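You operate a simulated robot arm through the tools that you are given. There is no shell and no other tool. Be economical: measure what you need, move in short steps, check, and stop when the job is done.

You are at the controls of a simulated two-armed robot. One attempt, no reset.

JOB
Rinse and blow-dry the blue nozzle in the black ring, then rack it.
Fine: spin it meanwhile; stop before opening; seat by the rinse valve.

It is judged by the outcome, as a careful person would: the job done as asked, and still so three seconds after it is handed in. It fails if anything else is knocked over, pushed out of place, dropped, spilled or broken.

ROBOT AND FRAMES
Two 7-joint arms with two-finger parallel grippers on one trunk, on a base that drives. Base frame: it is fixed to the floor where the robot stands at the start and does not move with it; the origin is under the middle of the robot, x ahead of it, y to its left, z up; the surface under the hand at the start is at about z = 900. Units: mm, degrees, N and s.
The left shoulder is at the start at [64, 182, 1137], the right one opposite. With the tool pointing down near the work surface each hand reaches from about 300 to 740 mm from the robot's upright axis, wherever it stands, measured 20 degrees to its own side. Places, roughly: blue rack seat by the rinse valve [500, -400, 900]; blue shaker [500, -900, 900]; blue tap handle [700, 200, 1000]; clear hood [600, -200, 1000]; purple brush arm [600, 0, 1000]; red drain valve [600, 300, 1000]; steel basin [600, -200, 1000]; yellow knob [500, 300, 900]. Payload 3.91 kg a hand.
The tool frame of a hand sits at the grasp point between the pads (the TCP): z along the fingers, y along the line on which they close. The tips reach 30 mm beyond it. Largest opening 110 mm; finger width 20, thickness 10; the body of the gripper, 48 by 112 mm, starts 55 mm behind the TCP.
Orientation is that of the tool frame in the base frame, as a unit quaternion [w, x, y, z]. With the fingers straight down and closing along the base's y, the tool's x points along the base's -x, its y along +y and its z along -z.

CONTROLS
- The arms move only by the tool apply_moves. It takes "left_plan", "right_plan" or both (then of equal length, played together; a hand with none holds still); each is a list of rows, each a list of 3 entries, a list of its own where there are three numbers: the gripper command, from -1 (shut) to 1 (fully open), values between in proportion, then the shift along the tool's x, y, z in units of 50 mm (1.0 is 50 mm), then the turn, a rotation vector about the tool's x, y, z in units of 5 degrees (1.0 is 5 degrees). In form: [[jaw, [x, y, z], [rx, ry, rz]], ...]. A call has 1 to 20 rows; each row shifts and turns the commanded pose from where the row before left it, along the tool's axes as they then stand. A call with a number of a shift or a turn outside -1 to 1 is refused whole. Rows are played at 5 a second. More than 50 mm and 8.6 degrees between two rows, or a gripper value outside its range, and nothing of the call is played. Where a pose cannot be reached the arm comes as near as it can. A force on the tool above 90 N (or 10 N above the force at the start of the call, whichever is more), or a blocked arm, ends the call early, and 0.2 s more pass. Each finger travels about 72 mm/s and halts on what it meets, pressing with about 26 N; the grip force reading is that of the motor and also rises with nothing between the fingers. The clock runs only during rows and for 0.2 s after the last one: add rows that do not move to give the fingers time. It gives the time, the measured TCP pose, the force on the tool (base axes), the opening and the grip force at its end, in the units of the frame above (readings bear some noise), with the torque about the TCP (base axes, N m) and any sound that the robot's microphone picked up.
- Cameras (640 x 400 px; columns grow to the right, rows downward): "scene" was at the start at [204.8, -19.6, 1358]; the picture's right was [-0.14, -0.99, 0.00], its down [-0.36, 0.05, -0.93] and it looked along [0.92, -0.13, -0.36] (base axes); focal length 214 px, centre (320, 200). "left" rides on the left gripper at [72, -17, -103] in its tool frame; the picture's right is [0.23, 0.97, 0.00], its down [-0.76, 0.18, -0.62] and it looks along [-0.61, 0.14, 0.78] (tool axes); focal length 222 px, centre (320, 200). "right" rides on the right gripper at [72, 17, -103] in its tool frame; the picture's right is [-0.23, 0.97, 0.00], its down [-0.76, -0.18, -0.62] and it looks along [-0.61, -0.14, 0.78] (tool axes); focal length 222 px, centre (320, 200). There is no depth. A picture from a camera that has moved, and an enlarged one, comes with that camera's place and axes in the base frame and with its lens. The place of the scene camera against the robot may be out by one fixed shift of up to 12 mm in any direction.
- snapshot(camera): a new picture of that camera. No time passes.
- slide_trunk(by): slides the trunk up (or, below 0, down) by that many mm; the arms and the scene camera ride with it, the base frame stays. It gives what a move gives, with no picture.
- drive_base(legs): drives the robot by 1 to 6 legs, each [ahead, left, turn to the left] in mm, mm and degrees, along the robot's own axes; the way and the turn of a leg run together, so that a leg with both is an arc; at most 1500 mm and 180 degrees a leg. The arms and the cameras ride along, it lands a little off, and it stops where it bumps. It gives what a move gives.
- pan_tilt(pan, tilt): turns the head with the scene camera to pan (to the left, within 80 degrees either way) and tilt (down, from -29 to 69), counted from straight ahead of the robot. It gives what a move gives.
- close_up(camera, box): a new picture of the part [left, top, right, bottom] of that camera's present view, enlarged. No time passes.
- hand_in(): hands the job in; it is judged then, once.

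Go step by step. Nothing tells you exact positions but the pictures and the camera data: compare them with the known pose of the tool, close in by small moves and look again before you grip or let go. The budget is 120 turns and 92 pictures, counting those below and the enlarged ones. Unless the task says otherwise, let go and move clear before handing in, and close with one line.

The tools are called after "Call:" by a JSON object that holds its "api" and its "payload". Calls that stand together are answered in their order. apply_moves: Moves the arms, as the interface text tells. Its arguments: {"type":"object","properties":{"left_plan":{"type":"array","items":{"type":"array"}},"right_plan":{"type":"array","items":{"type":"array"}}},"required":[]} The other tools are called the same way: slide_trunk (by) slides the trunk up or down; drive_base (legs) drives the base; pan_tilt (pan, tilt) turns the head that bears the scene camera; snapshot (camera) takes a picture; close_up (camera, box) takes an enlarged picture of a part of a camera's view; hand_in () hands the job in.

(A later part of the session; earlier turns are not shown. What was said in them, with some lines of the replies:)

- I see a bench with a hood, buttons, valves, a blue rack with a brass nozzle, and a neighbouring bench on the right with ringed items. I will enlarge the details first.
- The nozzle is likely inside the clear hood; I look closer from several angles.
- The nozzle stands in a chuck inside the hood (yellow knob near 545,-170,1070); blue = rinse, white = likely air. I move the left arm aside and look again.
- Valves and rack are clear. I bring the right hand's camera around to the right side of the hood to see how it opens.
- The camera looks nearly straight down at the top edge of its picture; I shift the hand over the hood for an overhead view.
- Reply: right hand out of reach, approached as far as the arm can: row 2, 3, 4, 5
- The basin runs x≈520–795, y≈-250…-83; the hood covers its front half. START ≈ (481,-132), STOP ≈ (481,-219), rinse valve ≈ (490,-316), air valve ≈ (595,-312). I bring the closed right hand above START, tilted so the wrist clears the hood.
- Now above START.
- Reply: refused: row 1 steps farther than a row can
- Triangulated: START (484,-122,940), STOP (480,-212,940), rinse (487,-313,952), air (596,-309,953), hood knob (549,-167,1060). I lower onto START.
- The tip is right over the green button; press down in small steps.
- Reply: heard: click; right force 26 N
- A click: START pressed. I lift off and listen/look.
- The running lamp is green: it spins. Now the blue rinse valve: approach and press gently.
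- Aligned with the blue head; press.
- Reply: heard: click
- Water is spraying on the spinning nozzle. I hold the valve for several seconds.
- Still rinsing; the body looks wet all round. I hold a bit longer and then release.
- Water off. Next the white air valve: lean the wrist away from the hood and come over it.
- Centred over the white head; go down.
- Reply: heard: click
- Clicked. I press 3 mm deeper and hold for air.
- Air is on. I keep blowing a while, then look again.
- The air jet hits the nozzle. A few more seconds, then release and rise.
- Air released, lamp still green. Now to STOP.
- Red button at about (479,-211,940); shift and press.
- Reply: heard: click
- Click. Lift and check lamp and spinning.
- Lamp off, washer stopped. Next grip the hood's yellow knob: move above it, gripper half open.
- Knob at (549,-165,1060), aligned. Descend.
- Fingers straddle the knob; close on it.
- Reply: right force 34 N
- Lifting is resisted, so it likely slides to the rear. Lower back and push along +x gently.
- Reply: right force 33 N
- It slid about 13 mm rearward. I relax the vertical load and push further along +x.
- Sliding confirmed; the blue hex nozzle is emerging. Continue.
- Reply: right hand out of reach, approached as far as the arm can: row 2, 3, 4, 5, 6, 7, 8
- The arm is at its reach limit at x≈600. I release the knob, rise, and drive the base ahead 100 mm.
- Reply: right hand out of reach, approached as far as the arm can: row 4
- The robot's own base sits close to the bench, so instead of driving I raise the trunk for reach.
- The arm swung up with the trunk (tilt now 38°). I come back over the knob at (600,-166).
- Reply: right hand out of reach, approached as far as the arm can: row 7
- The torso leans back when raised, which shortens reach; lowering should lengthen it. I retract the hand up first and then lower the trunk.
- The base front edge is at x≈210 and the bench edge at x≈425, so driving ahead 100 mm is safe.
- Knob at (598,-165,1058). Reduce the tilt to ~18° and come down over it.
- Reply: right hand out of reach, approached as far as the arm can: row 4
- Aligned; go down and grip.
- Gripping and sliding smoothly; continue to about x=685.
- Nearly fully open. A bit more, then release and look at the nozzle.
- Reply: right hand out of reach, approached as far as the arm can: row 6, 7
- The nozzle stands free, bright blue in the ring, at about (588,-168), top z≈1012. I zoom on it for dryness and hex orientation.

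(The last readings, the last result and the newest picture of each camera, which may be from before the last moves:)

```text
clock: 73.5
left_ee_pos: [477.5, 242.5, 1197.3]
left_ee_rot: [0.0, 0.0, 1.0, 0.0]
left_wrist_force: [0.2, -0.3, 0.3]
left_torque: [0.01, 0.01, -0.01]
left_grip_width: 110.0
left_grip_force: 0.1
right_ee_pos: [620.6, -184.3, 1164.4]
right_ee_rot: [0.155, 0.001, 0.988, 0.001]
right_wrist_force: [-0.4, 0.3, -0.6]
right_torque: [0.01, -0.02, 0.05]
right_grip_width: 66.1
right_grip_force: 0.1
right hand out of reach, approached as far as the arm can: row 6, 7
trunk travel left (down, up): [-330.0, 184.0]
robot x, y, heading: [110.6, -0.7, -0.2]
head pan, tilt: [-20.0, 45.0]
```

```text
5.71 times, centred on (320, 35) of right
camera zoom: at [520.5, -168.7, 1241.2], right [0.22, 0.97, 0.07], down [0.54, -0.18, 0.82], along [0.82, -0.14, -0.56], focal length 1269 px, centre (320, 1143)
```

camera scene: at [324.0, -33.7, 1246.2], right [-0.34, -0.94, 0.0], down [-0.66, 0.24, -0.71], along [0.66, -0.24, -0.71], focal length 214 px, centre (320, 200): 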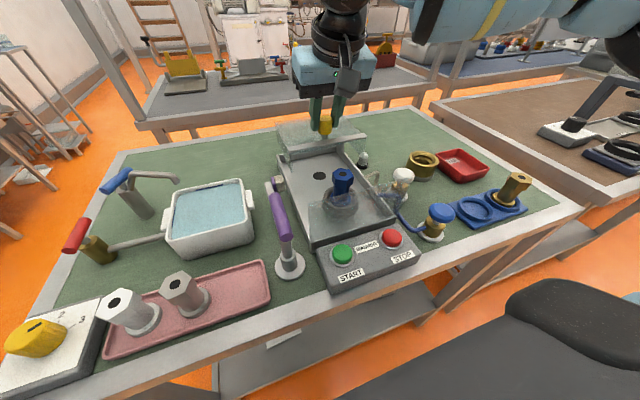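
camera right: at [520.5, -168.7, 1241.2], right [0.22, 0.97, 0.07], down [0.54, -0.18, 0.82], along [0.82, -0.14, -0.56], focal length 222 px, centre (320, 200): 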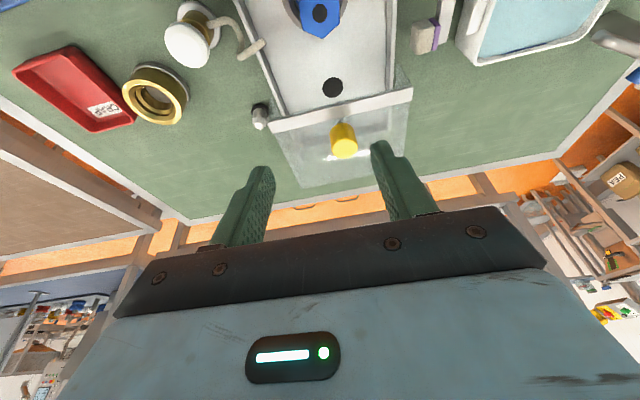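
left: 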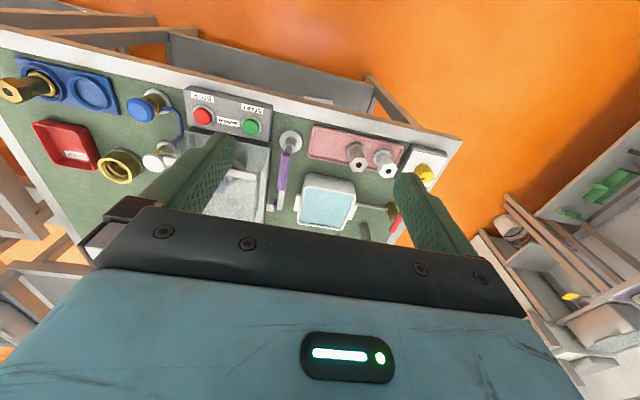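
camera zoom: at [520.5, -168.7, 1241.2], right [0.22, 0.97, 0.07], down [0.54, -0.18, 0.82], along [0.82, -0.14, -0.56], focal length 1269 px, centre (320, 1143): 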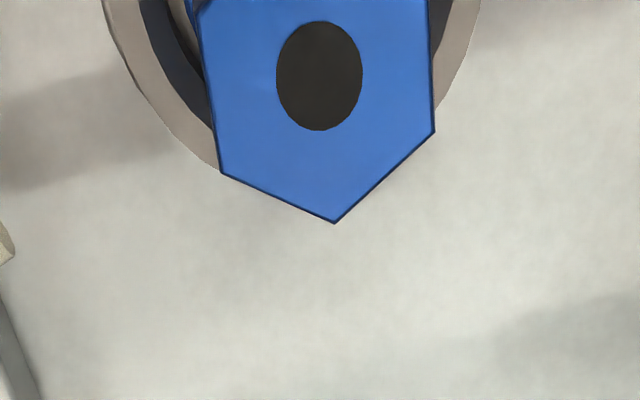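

Dry and clean; flats face ±y (about 31 mm across, yaw −6°). I come above it with a 5° turn.

Call:
{"api": "apply_moves", "payload": {"right_plan": [[0.2, [0.42, 0.113, 0.594], [0, 0, 0]], [0.2, [0.42, 0.113, 0.594], [0, 0, 0]], [0.2, [0.42, 0.113, 0.594], [0, 0, 0]], [0.2, [0, 0, 0], [0, 0, 1]]]}}

Call:
{"api": "snapshot", "payload": {"camera": "right"}}

Call:
{"api": "close_up", "payload": {"camera": "scene", "box": [260, 110, 420, 240]}}

```text
clock: 74.5
left_ee_pos: [475.9, 241.8, 1198.9]
left_ee_rot: [0.0, 0.001, 1.0, -0.001]
left_wrist_force: [0.0, -0.2, 1.2]
left_torque: [0.01, 0.01, -0.01]
left_grip_width: 110.2
left_grip_force: 0.2
right_ee_pos: [587.7, -166.6, 1061.6]
right_ee_rot: [0.155, 0.045, 0.987, 0.009]
right_wrist_force: [-0.3, 0.3, 0.7]
right_torque: [0.01, -0.03, -0.02]
right_grip_width: 66.1
right_grip_force: 0.0
trunk travel left (down, up): [-330.0, 184.0]
robot x, y, heading: [109.4, 1.2, 0.1]
head pan, tilt: [-20.0, 45.0]
```

```text
31 pictures are left
camera right: at [488.9, -144.4, 1137.5], right [0.3, 0.95, 0.1], down [0.52, -0.25, 0.82], along [0.8, -0.19, -0.56], focal length 222 px, centre (320, 200)
```

right: 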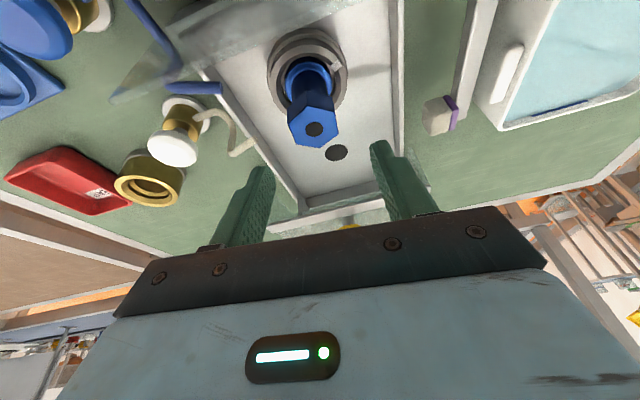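

```text
3.08 times, centred on (340, 175) of scene
camera zoom: at [323.2, -34.3, 1246.3], right [-0.34, -0.94, 0.0], down [-0.66, 0.24, -0.71], along [0.66, -0.24, -0.71], focal length 660 px, centre (258, 277)
```

zoom: 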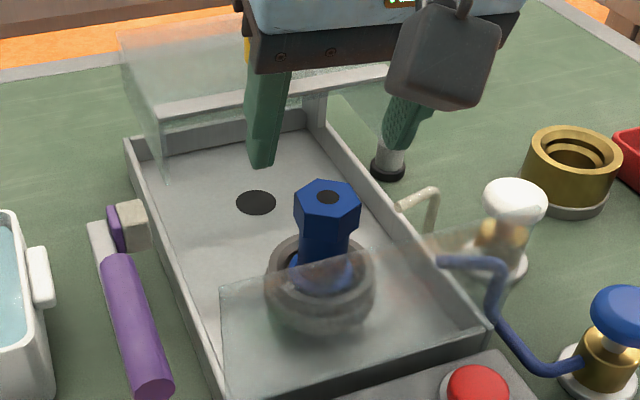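

Centre refined to (589,-166), top ≈1006. Descend around the hex.

Call:
{"api": "apply_moves", "payload": {"right_plan": [[0.2, [0.13, 0.005, 0.44], [0, 0, 0]], [0.2, [0.13, 0.005, 0.44], [0, 0, 0]], [0.2, [0.13, 0.005, 0.44], [0, 0, 0]]]}}

Call:
{"api": "close_up", "payload": {"camera": "scene", "box": [300, 130, 380, 210]}}

Call:
{"api": "snapshot", "payload": {"camera": "right"}}

```text
clock: 75.3
left_ee_pos: [476.3, 242.3, 1199.0]
left_ee_rot: [-0.001, 0.0, 1.0, 0.001]
left_wrist_force: [0.3, -0.3, -0.6]
left_torque: [-0.03, 0.01, 0.0]
left_grip_width: 110.1
left_grip_force: 0.1
right_ee_pos: [588.7, -164.9, 991.4]
right_ee_rot: [0.154, 0.045, 0.987, 0.008]
right_wrist_force: [0.0, -0.2, -0.3]
right_torque: [-0.02, -0.02, -0.03]
right_grip_width: 66.1
right_grip_force: 0.0
trunk travel left (down, up): [-330.0, 184.0]
robot x, y, heading: [110.9, 1.4, 0.0]
head pan, tilt: [-20.0, 45.0]
```

```text
5.00 times, centred on (340, 170) of scene
camera zoom: at [323.7, -34.4, 1246.2], right [-0.34, -0.94, 0.0], down [-0.66, 0.24, -0.71], along [0.66, -0.24, -0.71], focal length 1072 px, centre (220, 350)
```

zoom: 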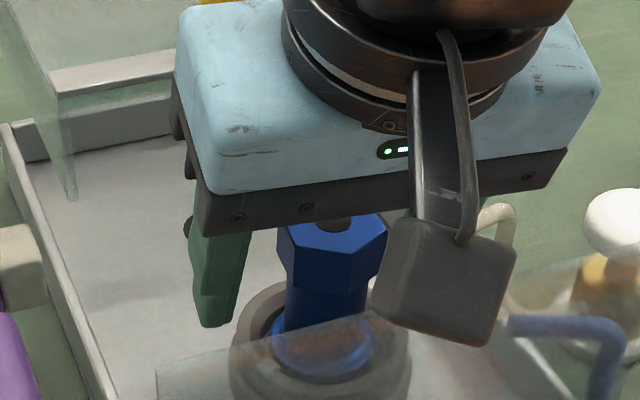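

```text
28 pictures are left
camera right: at [491.3, -141.5, 1068.7], right [0.3, 0.95, 0.1], down [0.52, -0.25, 0.82], along [0.8, -0.19, -0.57], focal length 222 px, centre (320, 200)
```

right: 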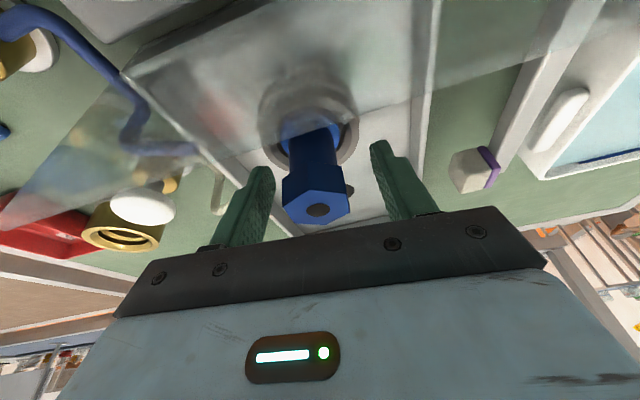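

Centred between the fingers. Close and lift a little.

Call:
{"api": "apply_moves", "payload": {"right_plan": [[-1, [0, 0, 0], [0, 0, 0]], [-1, [0, 0, 0], [0, 0, 0]], [-1, [0, 0, 0], [0, 0, 0]], [-1, [0, 0, 0], [0, 0, 0]], [-1, [-0.03, 0, -0.095], [0, 0, 0]], [-1, [-0.03, 0, -0.095], [0, 0, 0]], [-1, [-0.06, 0, -0.19], [0, 0, 0]]]}}

Call:
{"api": "snapshot", "payload": {"camera": "right"}}

```text
clock: 76.9
left_ee_pos: [475.3, 242.6, 1198.6]
left_ee_rot: [0.0, 0.0, 1.0, 0.001]
left_wrist_force: [-0.2, 0.2, 0.5]
left_torque: [0.01, -0.01, 0.02]
left_grip_width: 109.8
left_grip_force: 0.1
right_ee_pos: [589.2, -163.8, 1013.1]
right_ee_rot: [0.154, 0.046, 0.987, 0.008]
right_wrist_force: [-0.2, -1.4, -1.1]
right_torque: [0.0, -0.04, -0.01]
right_grip_width: 33.6
right_grip_force: 26.4
trunk travel left (down, up): [-330.0, 184.0]
robot x, y, heading: [112.2, 0.3, -0.0]
head pan, tilt: [-20.0, 45.0]
```

```text
27 pictures are left
camera right: at [490.7, -142.7, 1089.5], right [0.3, 0.95, 0.1], down [0.52, -0.25, 0.82], along [0.8, -0.19, -0.56], focal length 222 px, centre (320, 200)
```

right: 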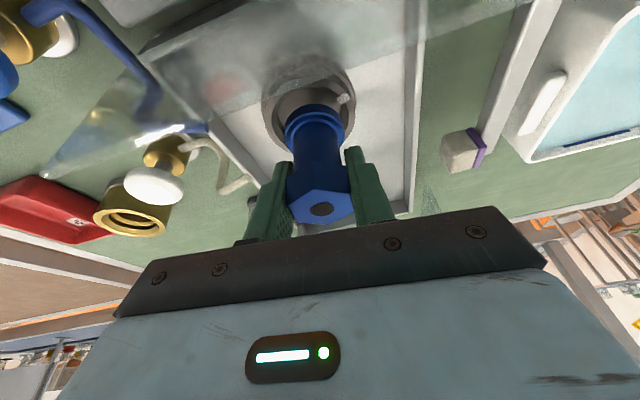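

The nozzle lifts out cleanly. Raise and carry to above the empty rack seat near (497,-431).

Call:
{"api": "apply_moves", "payload": {"right_plan": [[-1, [-0.243, 0, -0.76], [0, 0, 0]], [-1, [-0.243, 0, -0.76], [0, 0, 0]], [-1, [-0.243, 0, -0.76], [0, 0, 0]], [-1, [0.186, -0.783, -0.06], [0, 0, 0]], [-1, [0.186, -0.783, -0.06], [0, 0, 0]], [-1, [0.186, -0.783, -0.06], [0, 0, 0]], [-1, [0.186, -0.783, -0.06], [0, 0, 0]], [-1, [0.186, -0.783, -0.06], [0, 0, 0]], [-1, [0.186, -0.783, -0.06], [0, 0, 0]], [-1, [0.186, -0.783, -0.06], [0, 0, 0]], [-1, [0, 0, 0], [0, 0, 0]]]}}

Call:
{"api": "snapshot", "payload": {"camera": "right"}}

Call:
{"api": "pan_tilt", "payload": {"pan": -55, "tilt": 42}}

Call:
{"api": "snapshot", "payload": {"camera": "scene"}}

```text
clock: 79.3
left_ee_pos: [476.2, 244.4, 1197.4]
left_ee_rot: [0.0, 0.0, 1.0, 0.0]
left_wrist_force: [-1.3, -0.3, 0.8]
left_torque: [-0.02, 0.04, 0.02]
left_grip_width: 110.2
left_grip_force: 0.1
right_ee_pos: [497.1, -433.6, 1124.6]
right_ee_rot: [0.153, 0.044, 0.987, 0.008]
right_wrist_force: [-0.6, 0.1, -1.0]
right_torque: [0.02, 0.0, 0.02]
right_grip_width: 33.2
right_grip_force: 25.6
trunk travel left (down, up): [-330.0, 184.0]
robot x, y, heading: [111.0, -1.2, -0.1]
head pan, tilt: [-20.0, 45.0]
```

```text
26 pictures are left
camera right: at [399.4, -412.3, 1201.7], right [0.3, 0.95, 0.1], down [0.52, -0.25, 0.82], along [0.8, -0.19, -0.57], focal length 222 px, centre (320, 200)
```

right: 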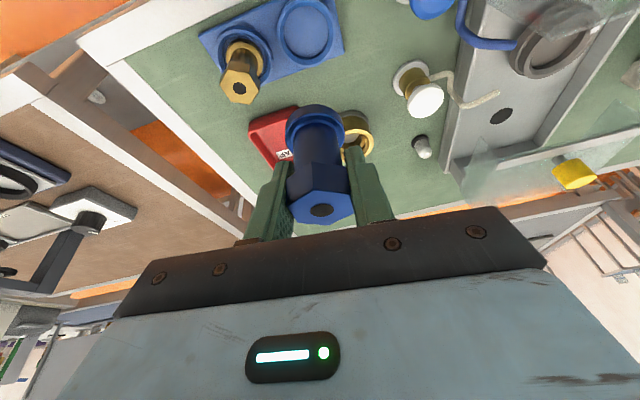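

```text
clock: 80.3
left_ee_pos: [476.4, 242.6, 1198.1]
left_ee_rot: [0.0, 0.0, 1.0, 0.0]
left_wrist_force: [-0.1, -0.1, -0.3]
left_torque: [-0.01, 0.01, -0.01]
left_grip_width: 109.8
left_grip_force: 0.1
right_ee_pos: [497.7, -435.3, 1126.1]
right_ee_rot: [0.154, 0.046, 0.987, 0.008]
right_wrist_force: [0.1, 0.0, -1.6]
right_torque: [0.01, -0.01, 0.03]
right_grip_width: 33.7
right_grip_force: 26.2
trunk travel left (down, up): [-330.0, 184.0]
robot x, y, heading: [108.3, 4.1, -0.1]
head pan, tilt: [-55.0, 42.0]
```

```text
25 pictures are left
camera scene: at [295.1, -75.1, 1250.6], right [-0.82, -0.57, 0.0], down [-0.38, 0.55, -0.74], along [0.43, -0.61, -0.67], focal length 214 px, centre (320, 200)
```

scene: 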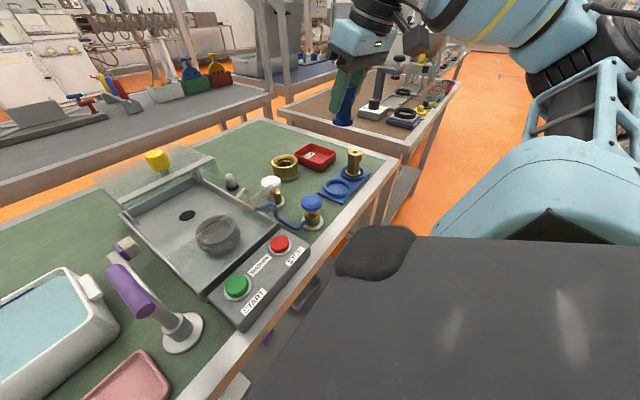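

Refine the seat centre from an enlarged wrist view.

Call:
{"api": "close_up", "payload": {"camera": "right", "box": [190, 0, 350, 110]}}

Call:
{"api": "close_up", "payload": {"camera": "scene", "box": [290, 90, 410, 230]}}

```text
3.64 times, centred on (270, 55) of right
camera zoom: at [399.2, -412.6, 1201.6], right [0.3, 0.95, 0.1], down [0.52, -0.25, 0.82], along [0.8, -0.19, -0.57], focal length 808 px, centre (502, 727)
```

zoom: 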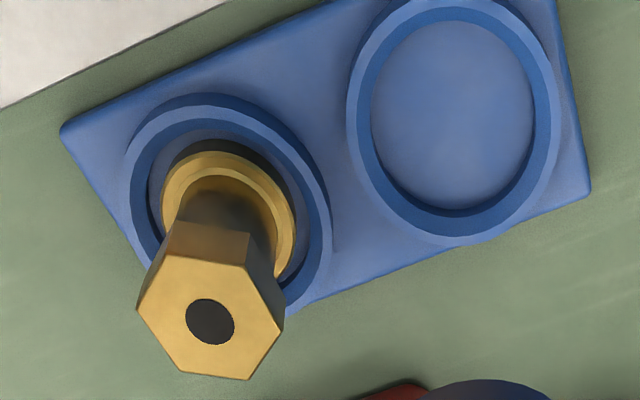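

```text
2.86 times, centred on (350, 160) of scene
camera zoom: at [295.1, -75.1, 1250.6], right [-0.82, -0.57, 0.0], down [-0.38, 0.55, -0.74], along [0.43, -0.61, -0.67], focal length 613 px, centre (234, 314)
```

zoom: 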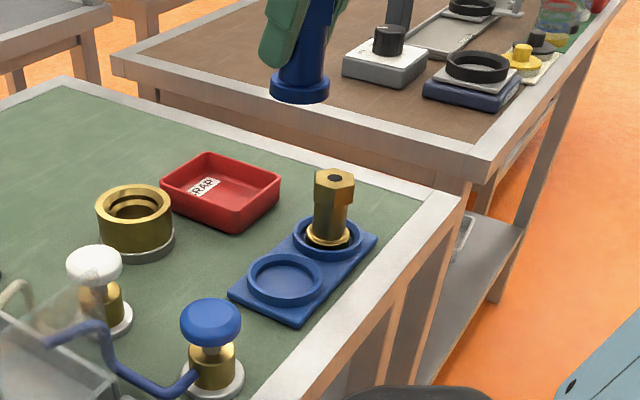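

Seat ≈ (494,-428), floor z≈910; neighbouring brass top ≈977. I descend to 30 mm above the seat.

Call:
{"api": "apply_moves", "payload": {"right_plan": [[-1, [0.21, 0.0235, 0.59], [0, 0, 0]], [-1, [0.21, 0.0235, 0.59], [0, 0, 0]], [-1, [0.21, 0.0235, 0.59], [0, 0, 0]], [-1, [0.21, 0.0235, 0.59], [0, 0, 0]], [-1, [0, 0, 0], [0, 0, 0]]]}}

Call:
{"api": "snapshot", "payload": {"camera": "right"}}

Call:
{"api": "close_up", "payload": {"camera": "scene", "box": [290, 100, 410, 220]}}

```text
clock: 81.5
left_ee_pos: [476.0, 242.0, 1198.8]
left_ee_rot: [-0.001, 0.0, 1.0, 0.0]
left_wrist_force: [-0.4, -0.1, -0.7]
left_torque: [-0.01, -0.01, -0.02]
left_grip_width: 110.0
left_grip_force: 0.1
right_ee_pos: [493.0, -426.5, 999.2]
right_ee_rot: [0.154, 0.045, 0.987, 0.007]
right_wrist_force: [-0.3, -0.4, -2.1]
right_torque: [0.04, -0.01, -0.01]
right_grip_width: 33.7
right_grip_force: 26.3
trunk travel left (down, up): [-330.0, 184.0]
robot x, y, heading: [112.7, -0.7, -0.1]
head pan, tilt: [-55.0, 42.0]
```

```text
22 pictures are left
camera right: at [395.6, -403.9, 1076.2], right [0.3, 0.95, 0.1], down [0.52, -0.25, 0.82], along [0.8, -0.19, -0.56], focal length 222 px, centre (320, 200)
```

right: 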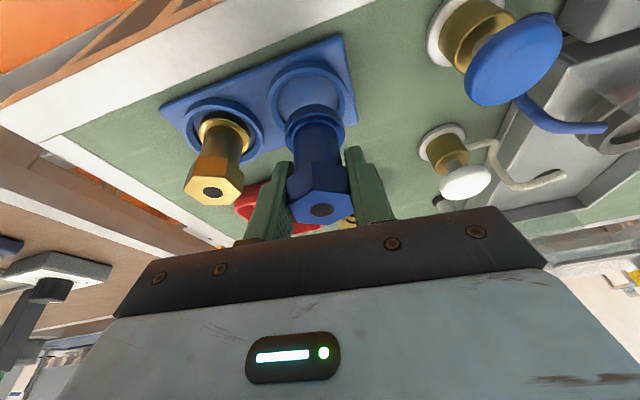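

```text
3.33 times, centred on (350, 160) of scene
camera zoom: at [294.9, -75.0, 1250.6], right [-0.82, -0.57, 0.0], down [-0.38, 0.55, -0.74], along [0.43, -0.61, -0.67], focal length 715 px, centre (220, 333)
```

zoom: 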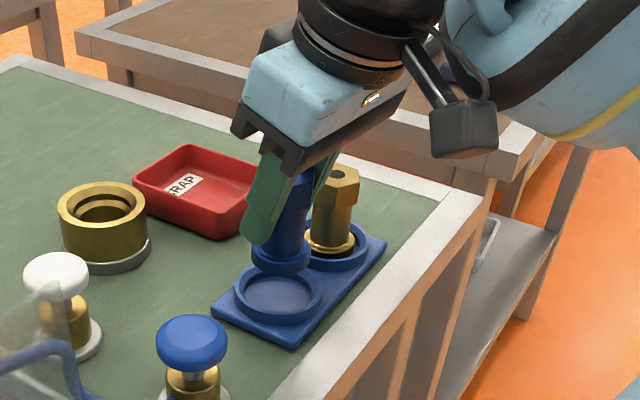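

Call:
{"api": "close_up", "payload": {"camera": "right", "box": [240, 30, 390, 230]}}

```text
2.00 times, centred on (315, 130) of right
camera zoom: at [395.6, -403.9, 1076.2], right [0.3, 0.95, 0.1], down [0.52, -0.25, 0.82], along [0.8, -0.19, -0.56], focal length 444 px, centre (330, 340)
```

zoom: 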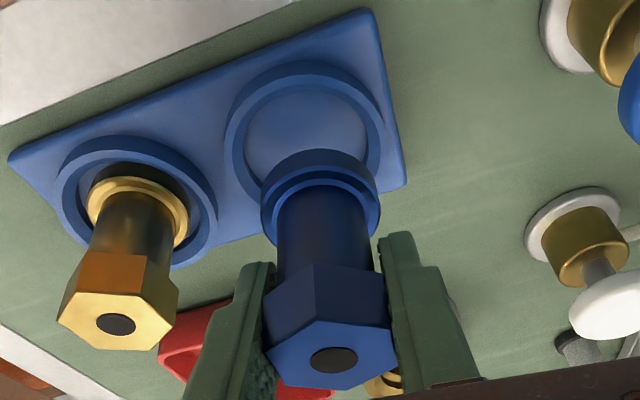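

Nozzle flange ≈41 mm vs seat inner ≈47 mm; I estimate a −3 mm y correction. Lower to just above the rim and look again.

Call:
{"api": "apply_moves", "payload": {"right_plan": [[-1, [0.065, -0.06, 0.21], [0, 0, 0]], [-1, [0.065, 0, 0.21], [0, 0, 0]], [-1, [0, 0, 0], [0, 0, 0]]]}}

Call:
{"api": "close_up", "payload": {"camera": "right", "box": [240, 30, 390, 230]}}

Call:
{"api": "close_up", "payload": {"camera": "scene", "box": [310, 150, 380, 210]}}

```text
clock: 82.3
left_ee_pos: [475.3, 241.9, 1198.7]
left_ee_rot: [0.0, 0.0, 1.0, 0.0]
left_wrist_force: [-0.1, 0.3, -0.2]
left_torque: [0.01, 0.01, 0.01]
left_grip_width: 110.0
left_grip_force: 0.0
right_ee_pos: [493.8, -428.3, 978.3]
right_ee_rot: [0.155, 0.044, 0.987, 0.009]
right_wrist_force: [0.1, 0.5, -1.9]
right_torque: [0.01, -0.02, 0.01]
right_grip_width: 33.5
right_grip_force: 26.0
trunk travel left (down, up): [-330.0, 184.0]
robot x, y, heading: [110.7, 0.2, -0.1]
head pan, tilt: [-55.0, 42.0]
```

```text
2.00 times, centred on (315, 130) of right
camera zoom: at [395.8, -406.8, 1054.4], right [0.3, 0.95, 0.1], down [0.52, -0.25, 0.82], along [0.8, -0.19, -0.56], focal length 444 px, centre (330, 340)
```

zoom: 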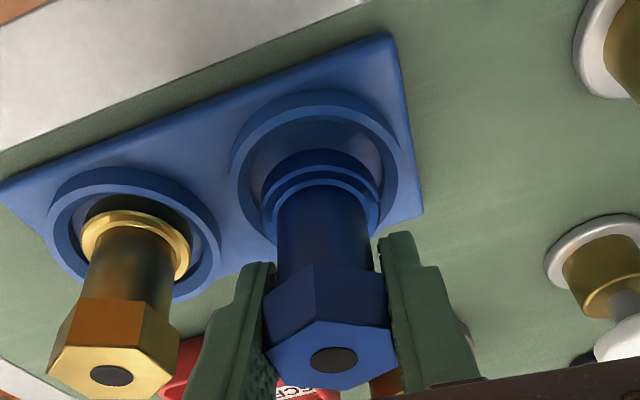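

```text
6.67 times, centred on (345, 180) of scene
camera zoom: at [294.9, -75.1, 1250.6], right [-0.82, -0.57, 0.0], down [-0.38, 0.55, -0.74], along [0.43, -0.61, -0.67], focal length 1430 px, centre (153, 333)
```

zoom: 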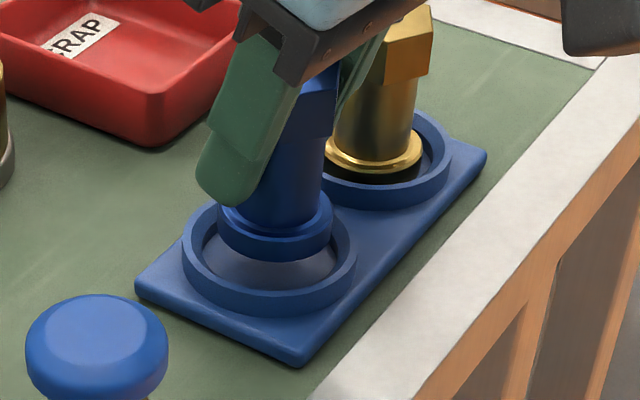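

Nearly aligned. Lower by 9 mm with a 1 mm y correction and read the force.

Call:
{"api": "apply_moves", "payload": {"right_plan": [[-1, [0.018, -0.02, 0.057], [0, 0, 0]], [-1, [0.018, 0, 0.057], [0, 0, 0]], [-1, [0.018, 0, 0.057], [0, 0, 0]], [-1, [0, 0, 0], [0, 0, 0]]]}}

Call:
{"api": "close_up", "payload": {"camera": "scene", "box": [310, 150, 380, 210]}}

```text
clock: 83.3
left_ee_pos: [477.0, 242.8, 1198.4]
left_ee_rot: [0.0, 0.0, 1.0, -0.001]
left_wrist_force: [0.3, -0.3, 0.2]
left_torque: [0.03, 0.01, -0.02]
left_grip_width: 110.1
left_grip_force: 0.1
right_ee_pos: [493.6, -429.3, 968.5]
right_ee_rot: [0.155, 0.045, 0.987, 0.008]
right_wrist_force: [-0.9, 0.8, -1.3]
right_torque: [0.03, 0.01, -0.01]
right_grip_width: 33.5
right_grip_force: 25.9
trunk travel left (down, up): [-330.0, 184.0]
robot x, y, heading: [109.9, 1.6, -0.0]
head pan, tilt: [-55.0, 42.0]
```

```text
6.67 times, centred on (345, 180) of scene
camera zoom: at [295.0, -75.1, 1250.6], right [-0.82, -0.57, 0.0], down [-0.38, 0.55, -0.74], along [0.43, -0.61, -0.67], focal length 1430 px, centre (153, 333)
```

zoom: 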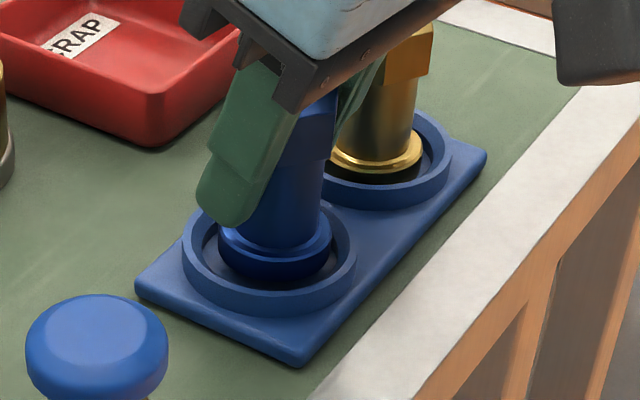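

No contact; the flange is entering the ring. Continue down in small steps with +1 mm x.

Call:
{"api": "apply_moves", "payload": {"right_plan": [[-1, [-0.004, 0.005, 0.06], [0, 0, 0]], [-1, [0.018, 0, 0.057], [0, 0, 0]], [-1, [0, 0, 0], [0, 0, 0]]]}}

Call:
{"api": "close_up", "payload": {"camera": "scene", "box": [310, 150, 380, 210]}}

```text
clock: 84.2
left_ee_pos: [476.4, 241.5, 1198.6]
left_ee_rot: [0.001, 0.0, 1.0, -0.001]
left_wrist_force: [0.5, -0.1, 0.0]
left_torque: [0.0, 0.0, 0.03]
left_grip_width: 110.0
left_grip_force: 0.3
right_ee_pos: [494.6, -429.1, 961.7]
right_ee_rot: [0.155, 0.045, 0.987, 0.008]
right_wrist_force: [-0.7, 1.0, -2.1]
right_torque: [0.04, -0.02, 0.02]
right_grip_width: 33.5
right_grip_force: 26.3
trunk travel left (down, up): [-330.0, 184.0]
robot x, y, heading: [107.7, -1.0, -0.2]
head pan, tilt: [-55.0, 42.0]
```

```text
6.67 times, centred on (345, 180) of scene
camera zoom: at [295.0, -75.1, 1250.6], right [-0.82, -0.57, 0.0], down [-0.38, 0.55, -0.74], along [0.43, -0.61, -0.67], focal length 1430 px, centre (153, 333)
```

zoom: 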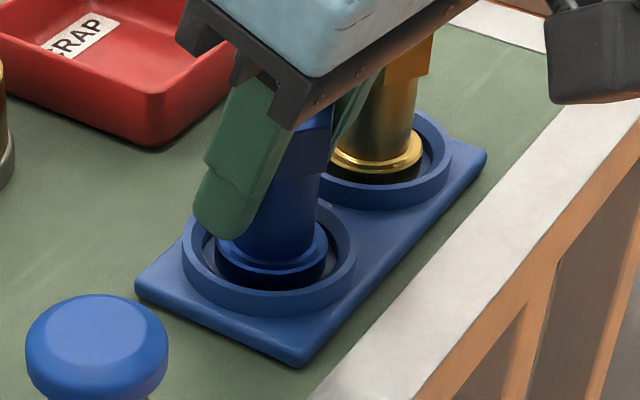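

Inside the ring. Lower further in 1.5 mm steps until contact.

Call:
{"api": "apply_moves", "payload": {"right_plan": [[-1, [0.009, 0, 0.028], [0, 0, 0]], [-1, [0.009, 0, 0.028], [0, 0, 0]], [-1, [0, 0, 0], [0, 0, 0]]]}}

```text
clock: 85.0
left_ee_pos: [474.9, 243.2, 1197.7]
left_ee_rot: [0.001, 0.0, 1.0, 0.0]
left_wrist_force: [-0.7, -0.5, -0.4]
left_torque: [0.01, 0.02, -0.02]
left_grip_width: 110.2
left_grip_force: 0.0
right_ee_pos: [496.5, -429.1, 962.1]
right_ee_rot: [0.156, 0.044, 0.987, 0.007]
right_wrist_force: [1.7, -1.0, 17.6]
right_torque: [-0.41, 0.09, 0.01]
right_grip_width: 33.6
right_grip_force: 26.1
trunk travel left (down, up): [-330.0, 184.0]
robot x, y, heading: [112.4, 1.0, 0.1]
head pan, tilt: [-55.0, 42.0]
```

Seated at the expected height. Relieve the load and open moderately.

Call:
{"api": "apply_moves", "payload": {"right_plan": [[-1, [-0.01, 0, -0.035], [0, 0, 0]], [-0.3, [0, 0, 0], [0, 0, 0]], [-0.1, [0, 0, 0], [0, 0, 0]], [-0.1, [0, 0, 0], [0, 0, 0]]]}}

Call:
{"api": "snapshot", "payload": {"camera": "right"}}

Call:
{"api": "close_up", "payload": {"camera": "scene", "box": [310, 150, 380, 210]}}

```text
clock: 86.0
left_ee_pos: [476.8, 242.4, 1197.5]
left_ee_rot: [0.0, 0.0, 1.0, 0.0]
left_wrist_force: [0.0, 0.5, -0.5]
left_torque: [0.0, 0.02, 0.0]
left_grip_width: 109.9
left_grip_force: 0.1
right_ee_pos: [494.8, -428.4, 961.7]
right_ee_rot: [0.154, 0.045, 0.987, 0.009]
right_wrist_force: [0.4, -0.1, -0.6]
right_torque: [-0.02, -0.01, -0.01]
right_grip_width: 49.6
right_grip_force: 0.0
trunk travel left (down, up): [-330.0, 184.0]
robot x, y, heading: [110.9, 0.7, -0.5]
head pan, tilt: [-55.0, 42.0]
```

```text
15 pictures are left
camera right: at [396.7, -406.8, 1038.2], right [0.3, 0.95, 0.1], down [0.52, -0.25, 0.82], along [0.8, -0.19, -0.57], focal length 222 px, centre (320, 200)
```

right: 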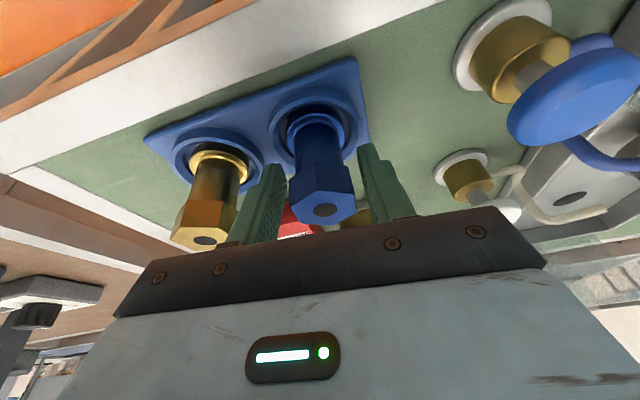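

```text
6.67 times, centred on (345, 180) of scene
camera zoom: at [294.9, -75.0, 1250.6], right [-0.82, -0.57, 0.0], down [-0.38, 0.55, -0.74], along [0.43, -0.61, -0.67], focal length 1430 px, centre (153, 333)
```

zoom: 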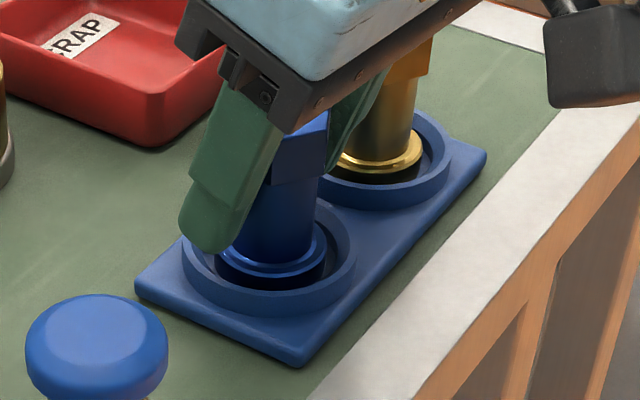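

Nozzle stands upright in its seat. Withdraw straight up.

Call:
{"api": "apply_moves", "payload": {"right_plan": [[-0.1, [-0.12, 0, -0.38], [0, 0, 0]], [-0.1, [-0.12, 0, -0.38], [0, 0, 0]], [-0.1, [-0.243, 0, -0.76], [0, 0, 0]], [-0.1, [-0.243, 0, -0.76], [0, 0, 0]], [-0.1, [-0.243, 0, -0.76], [0, 0, 0]]]}}

Call:
{"api": "close_up", "payload": {"camera": "scene", "box": [310, 140, 380, 210]}}

Call:
{"api": "snapshot", "payload": {"camera": "scene"}}

```text
clock: 87.2
left_ee_pos: [475.8, 243.5, 1198.0]
left_ee_rot: [0.0, 0.0, 1.0, 0.0]
left_wrist_force: [0.4, -0.2, -0.1]
left_torque: [-0.02, 0.0, 0.0]
left_grip_width: 109.9
left_grip_force: 0.0
right_ee_pos: [494.7, -434.3, 1121.2]
right_ee_rot: [0.155, 0.044, 0.987, 0.008]
right_wrist_force: [-0.7, -0.1, 0.4]
right_torque: [-0.01, -0.01, 0.01]
right_grip_width: 49.4
right_grip_force: 0.2
trunk travel left (down, up): [-330.0, 184.0]
robot x, y, heading: [108.0, -0.4, -0.2]
head pan, tilt: [-55.0, 42.0]
```

```text
5.71 times, centred on (345, 175) of scene
camera zoom: at [294.5, -74.3, 1250.7], right [-0.82, -0.57, 0.0], down [-0.38, 0.55, -0.74], along [0.43, -0.61, -0.67], focal length 1226 px, centre (177, 343)
```

zoom: 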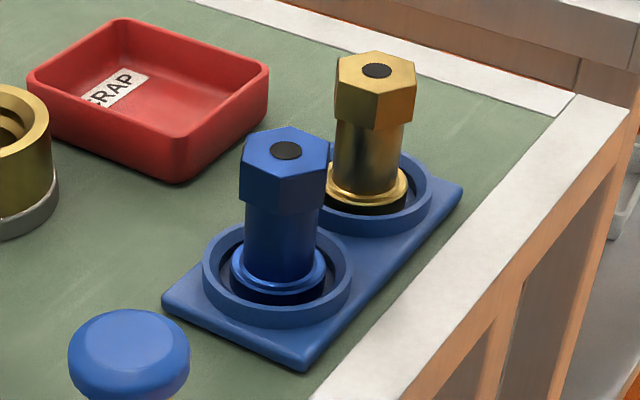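

```text
12 pictures are left
camera scene: at [294.5, -74.3, 1250.7], right [-0.82, -0.57, 0.0], down [-0.38, 0.55, -0.74], along [0.43, -0.61, -0.67], focal length 214 px, centre (320, 200)
```

scene: 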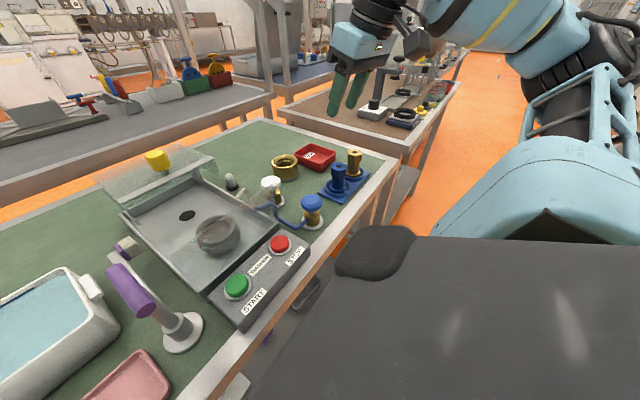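

The blue nozzle stands upright and dry in the seat by the rinse valve. The washer is stopped, both valves are released, nothing else has moved, and the hand is clear, so I hand in.

Call:
{"api": "hand_in", "payload": {}}

```text
The job is handed in.
```

I rinsed and blow-dried the blue nozzle while it spun, and it now stands in the rack seat by the rinse valve. I pressed STOP and the running lamp was off before I slid the hood back. The hood is still open.
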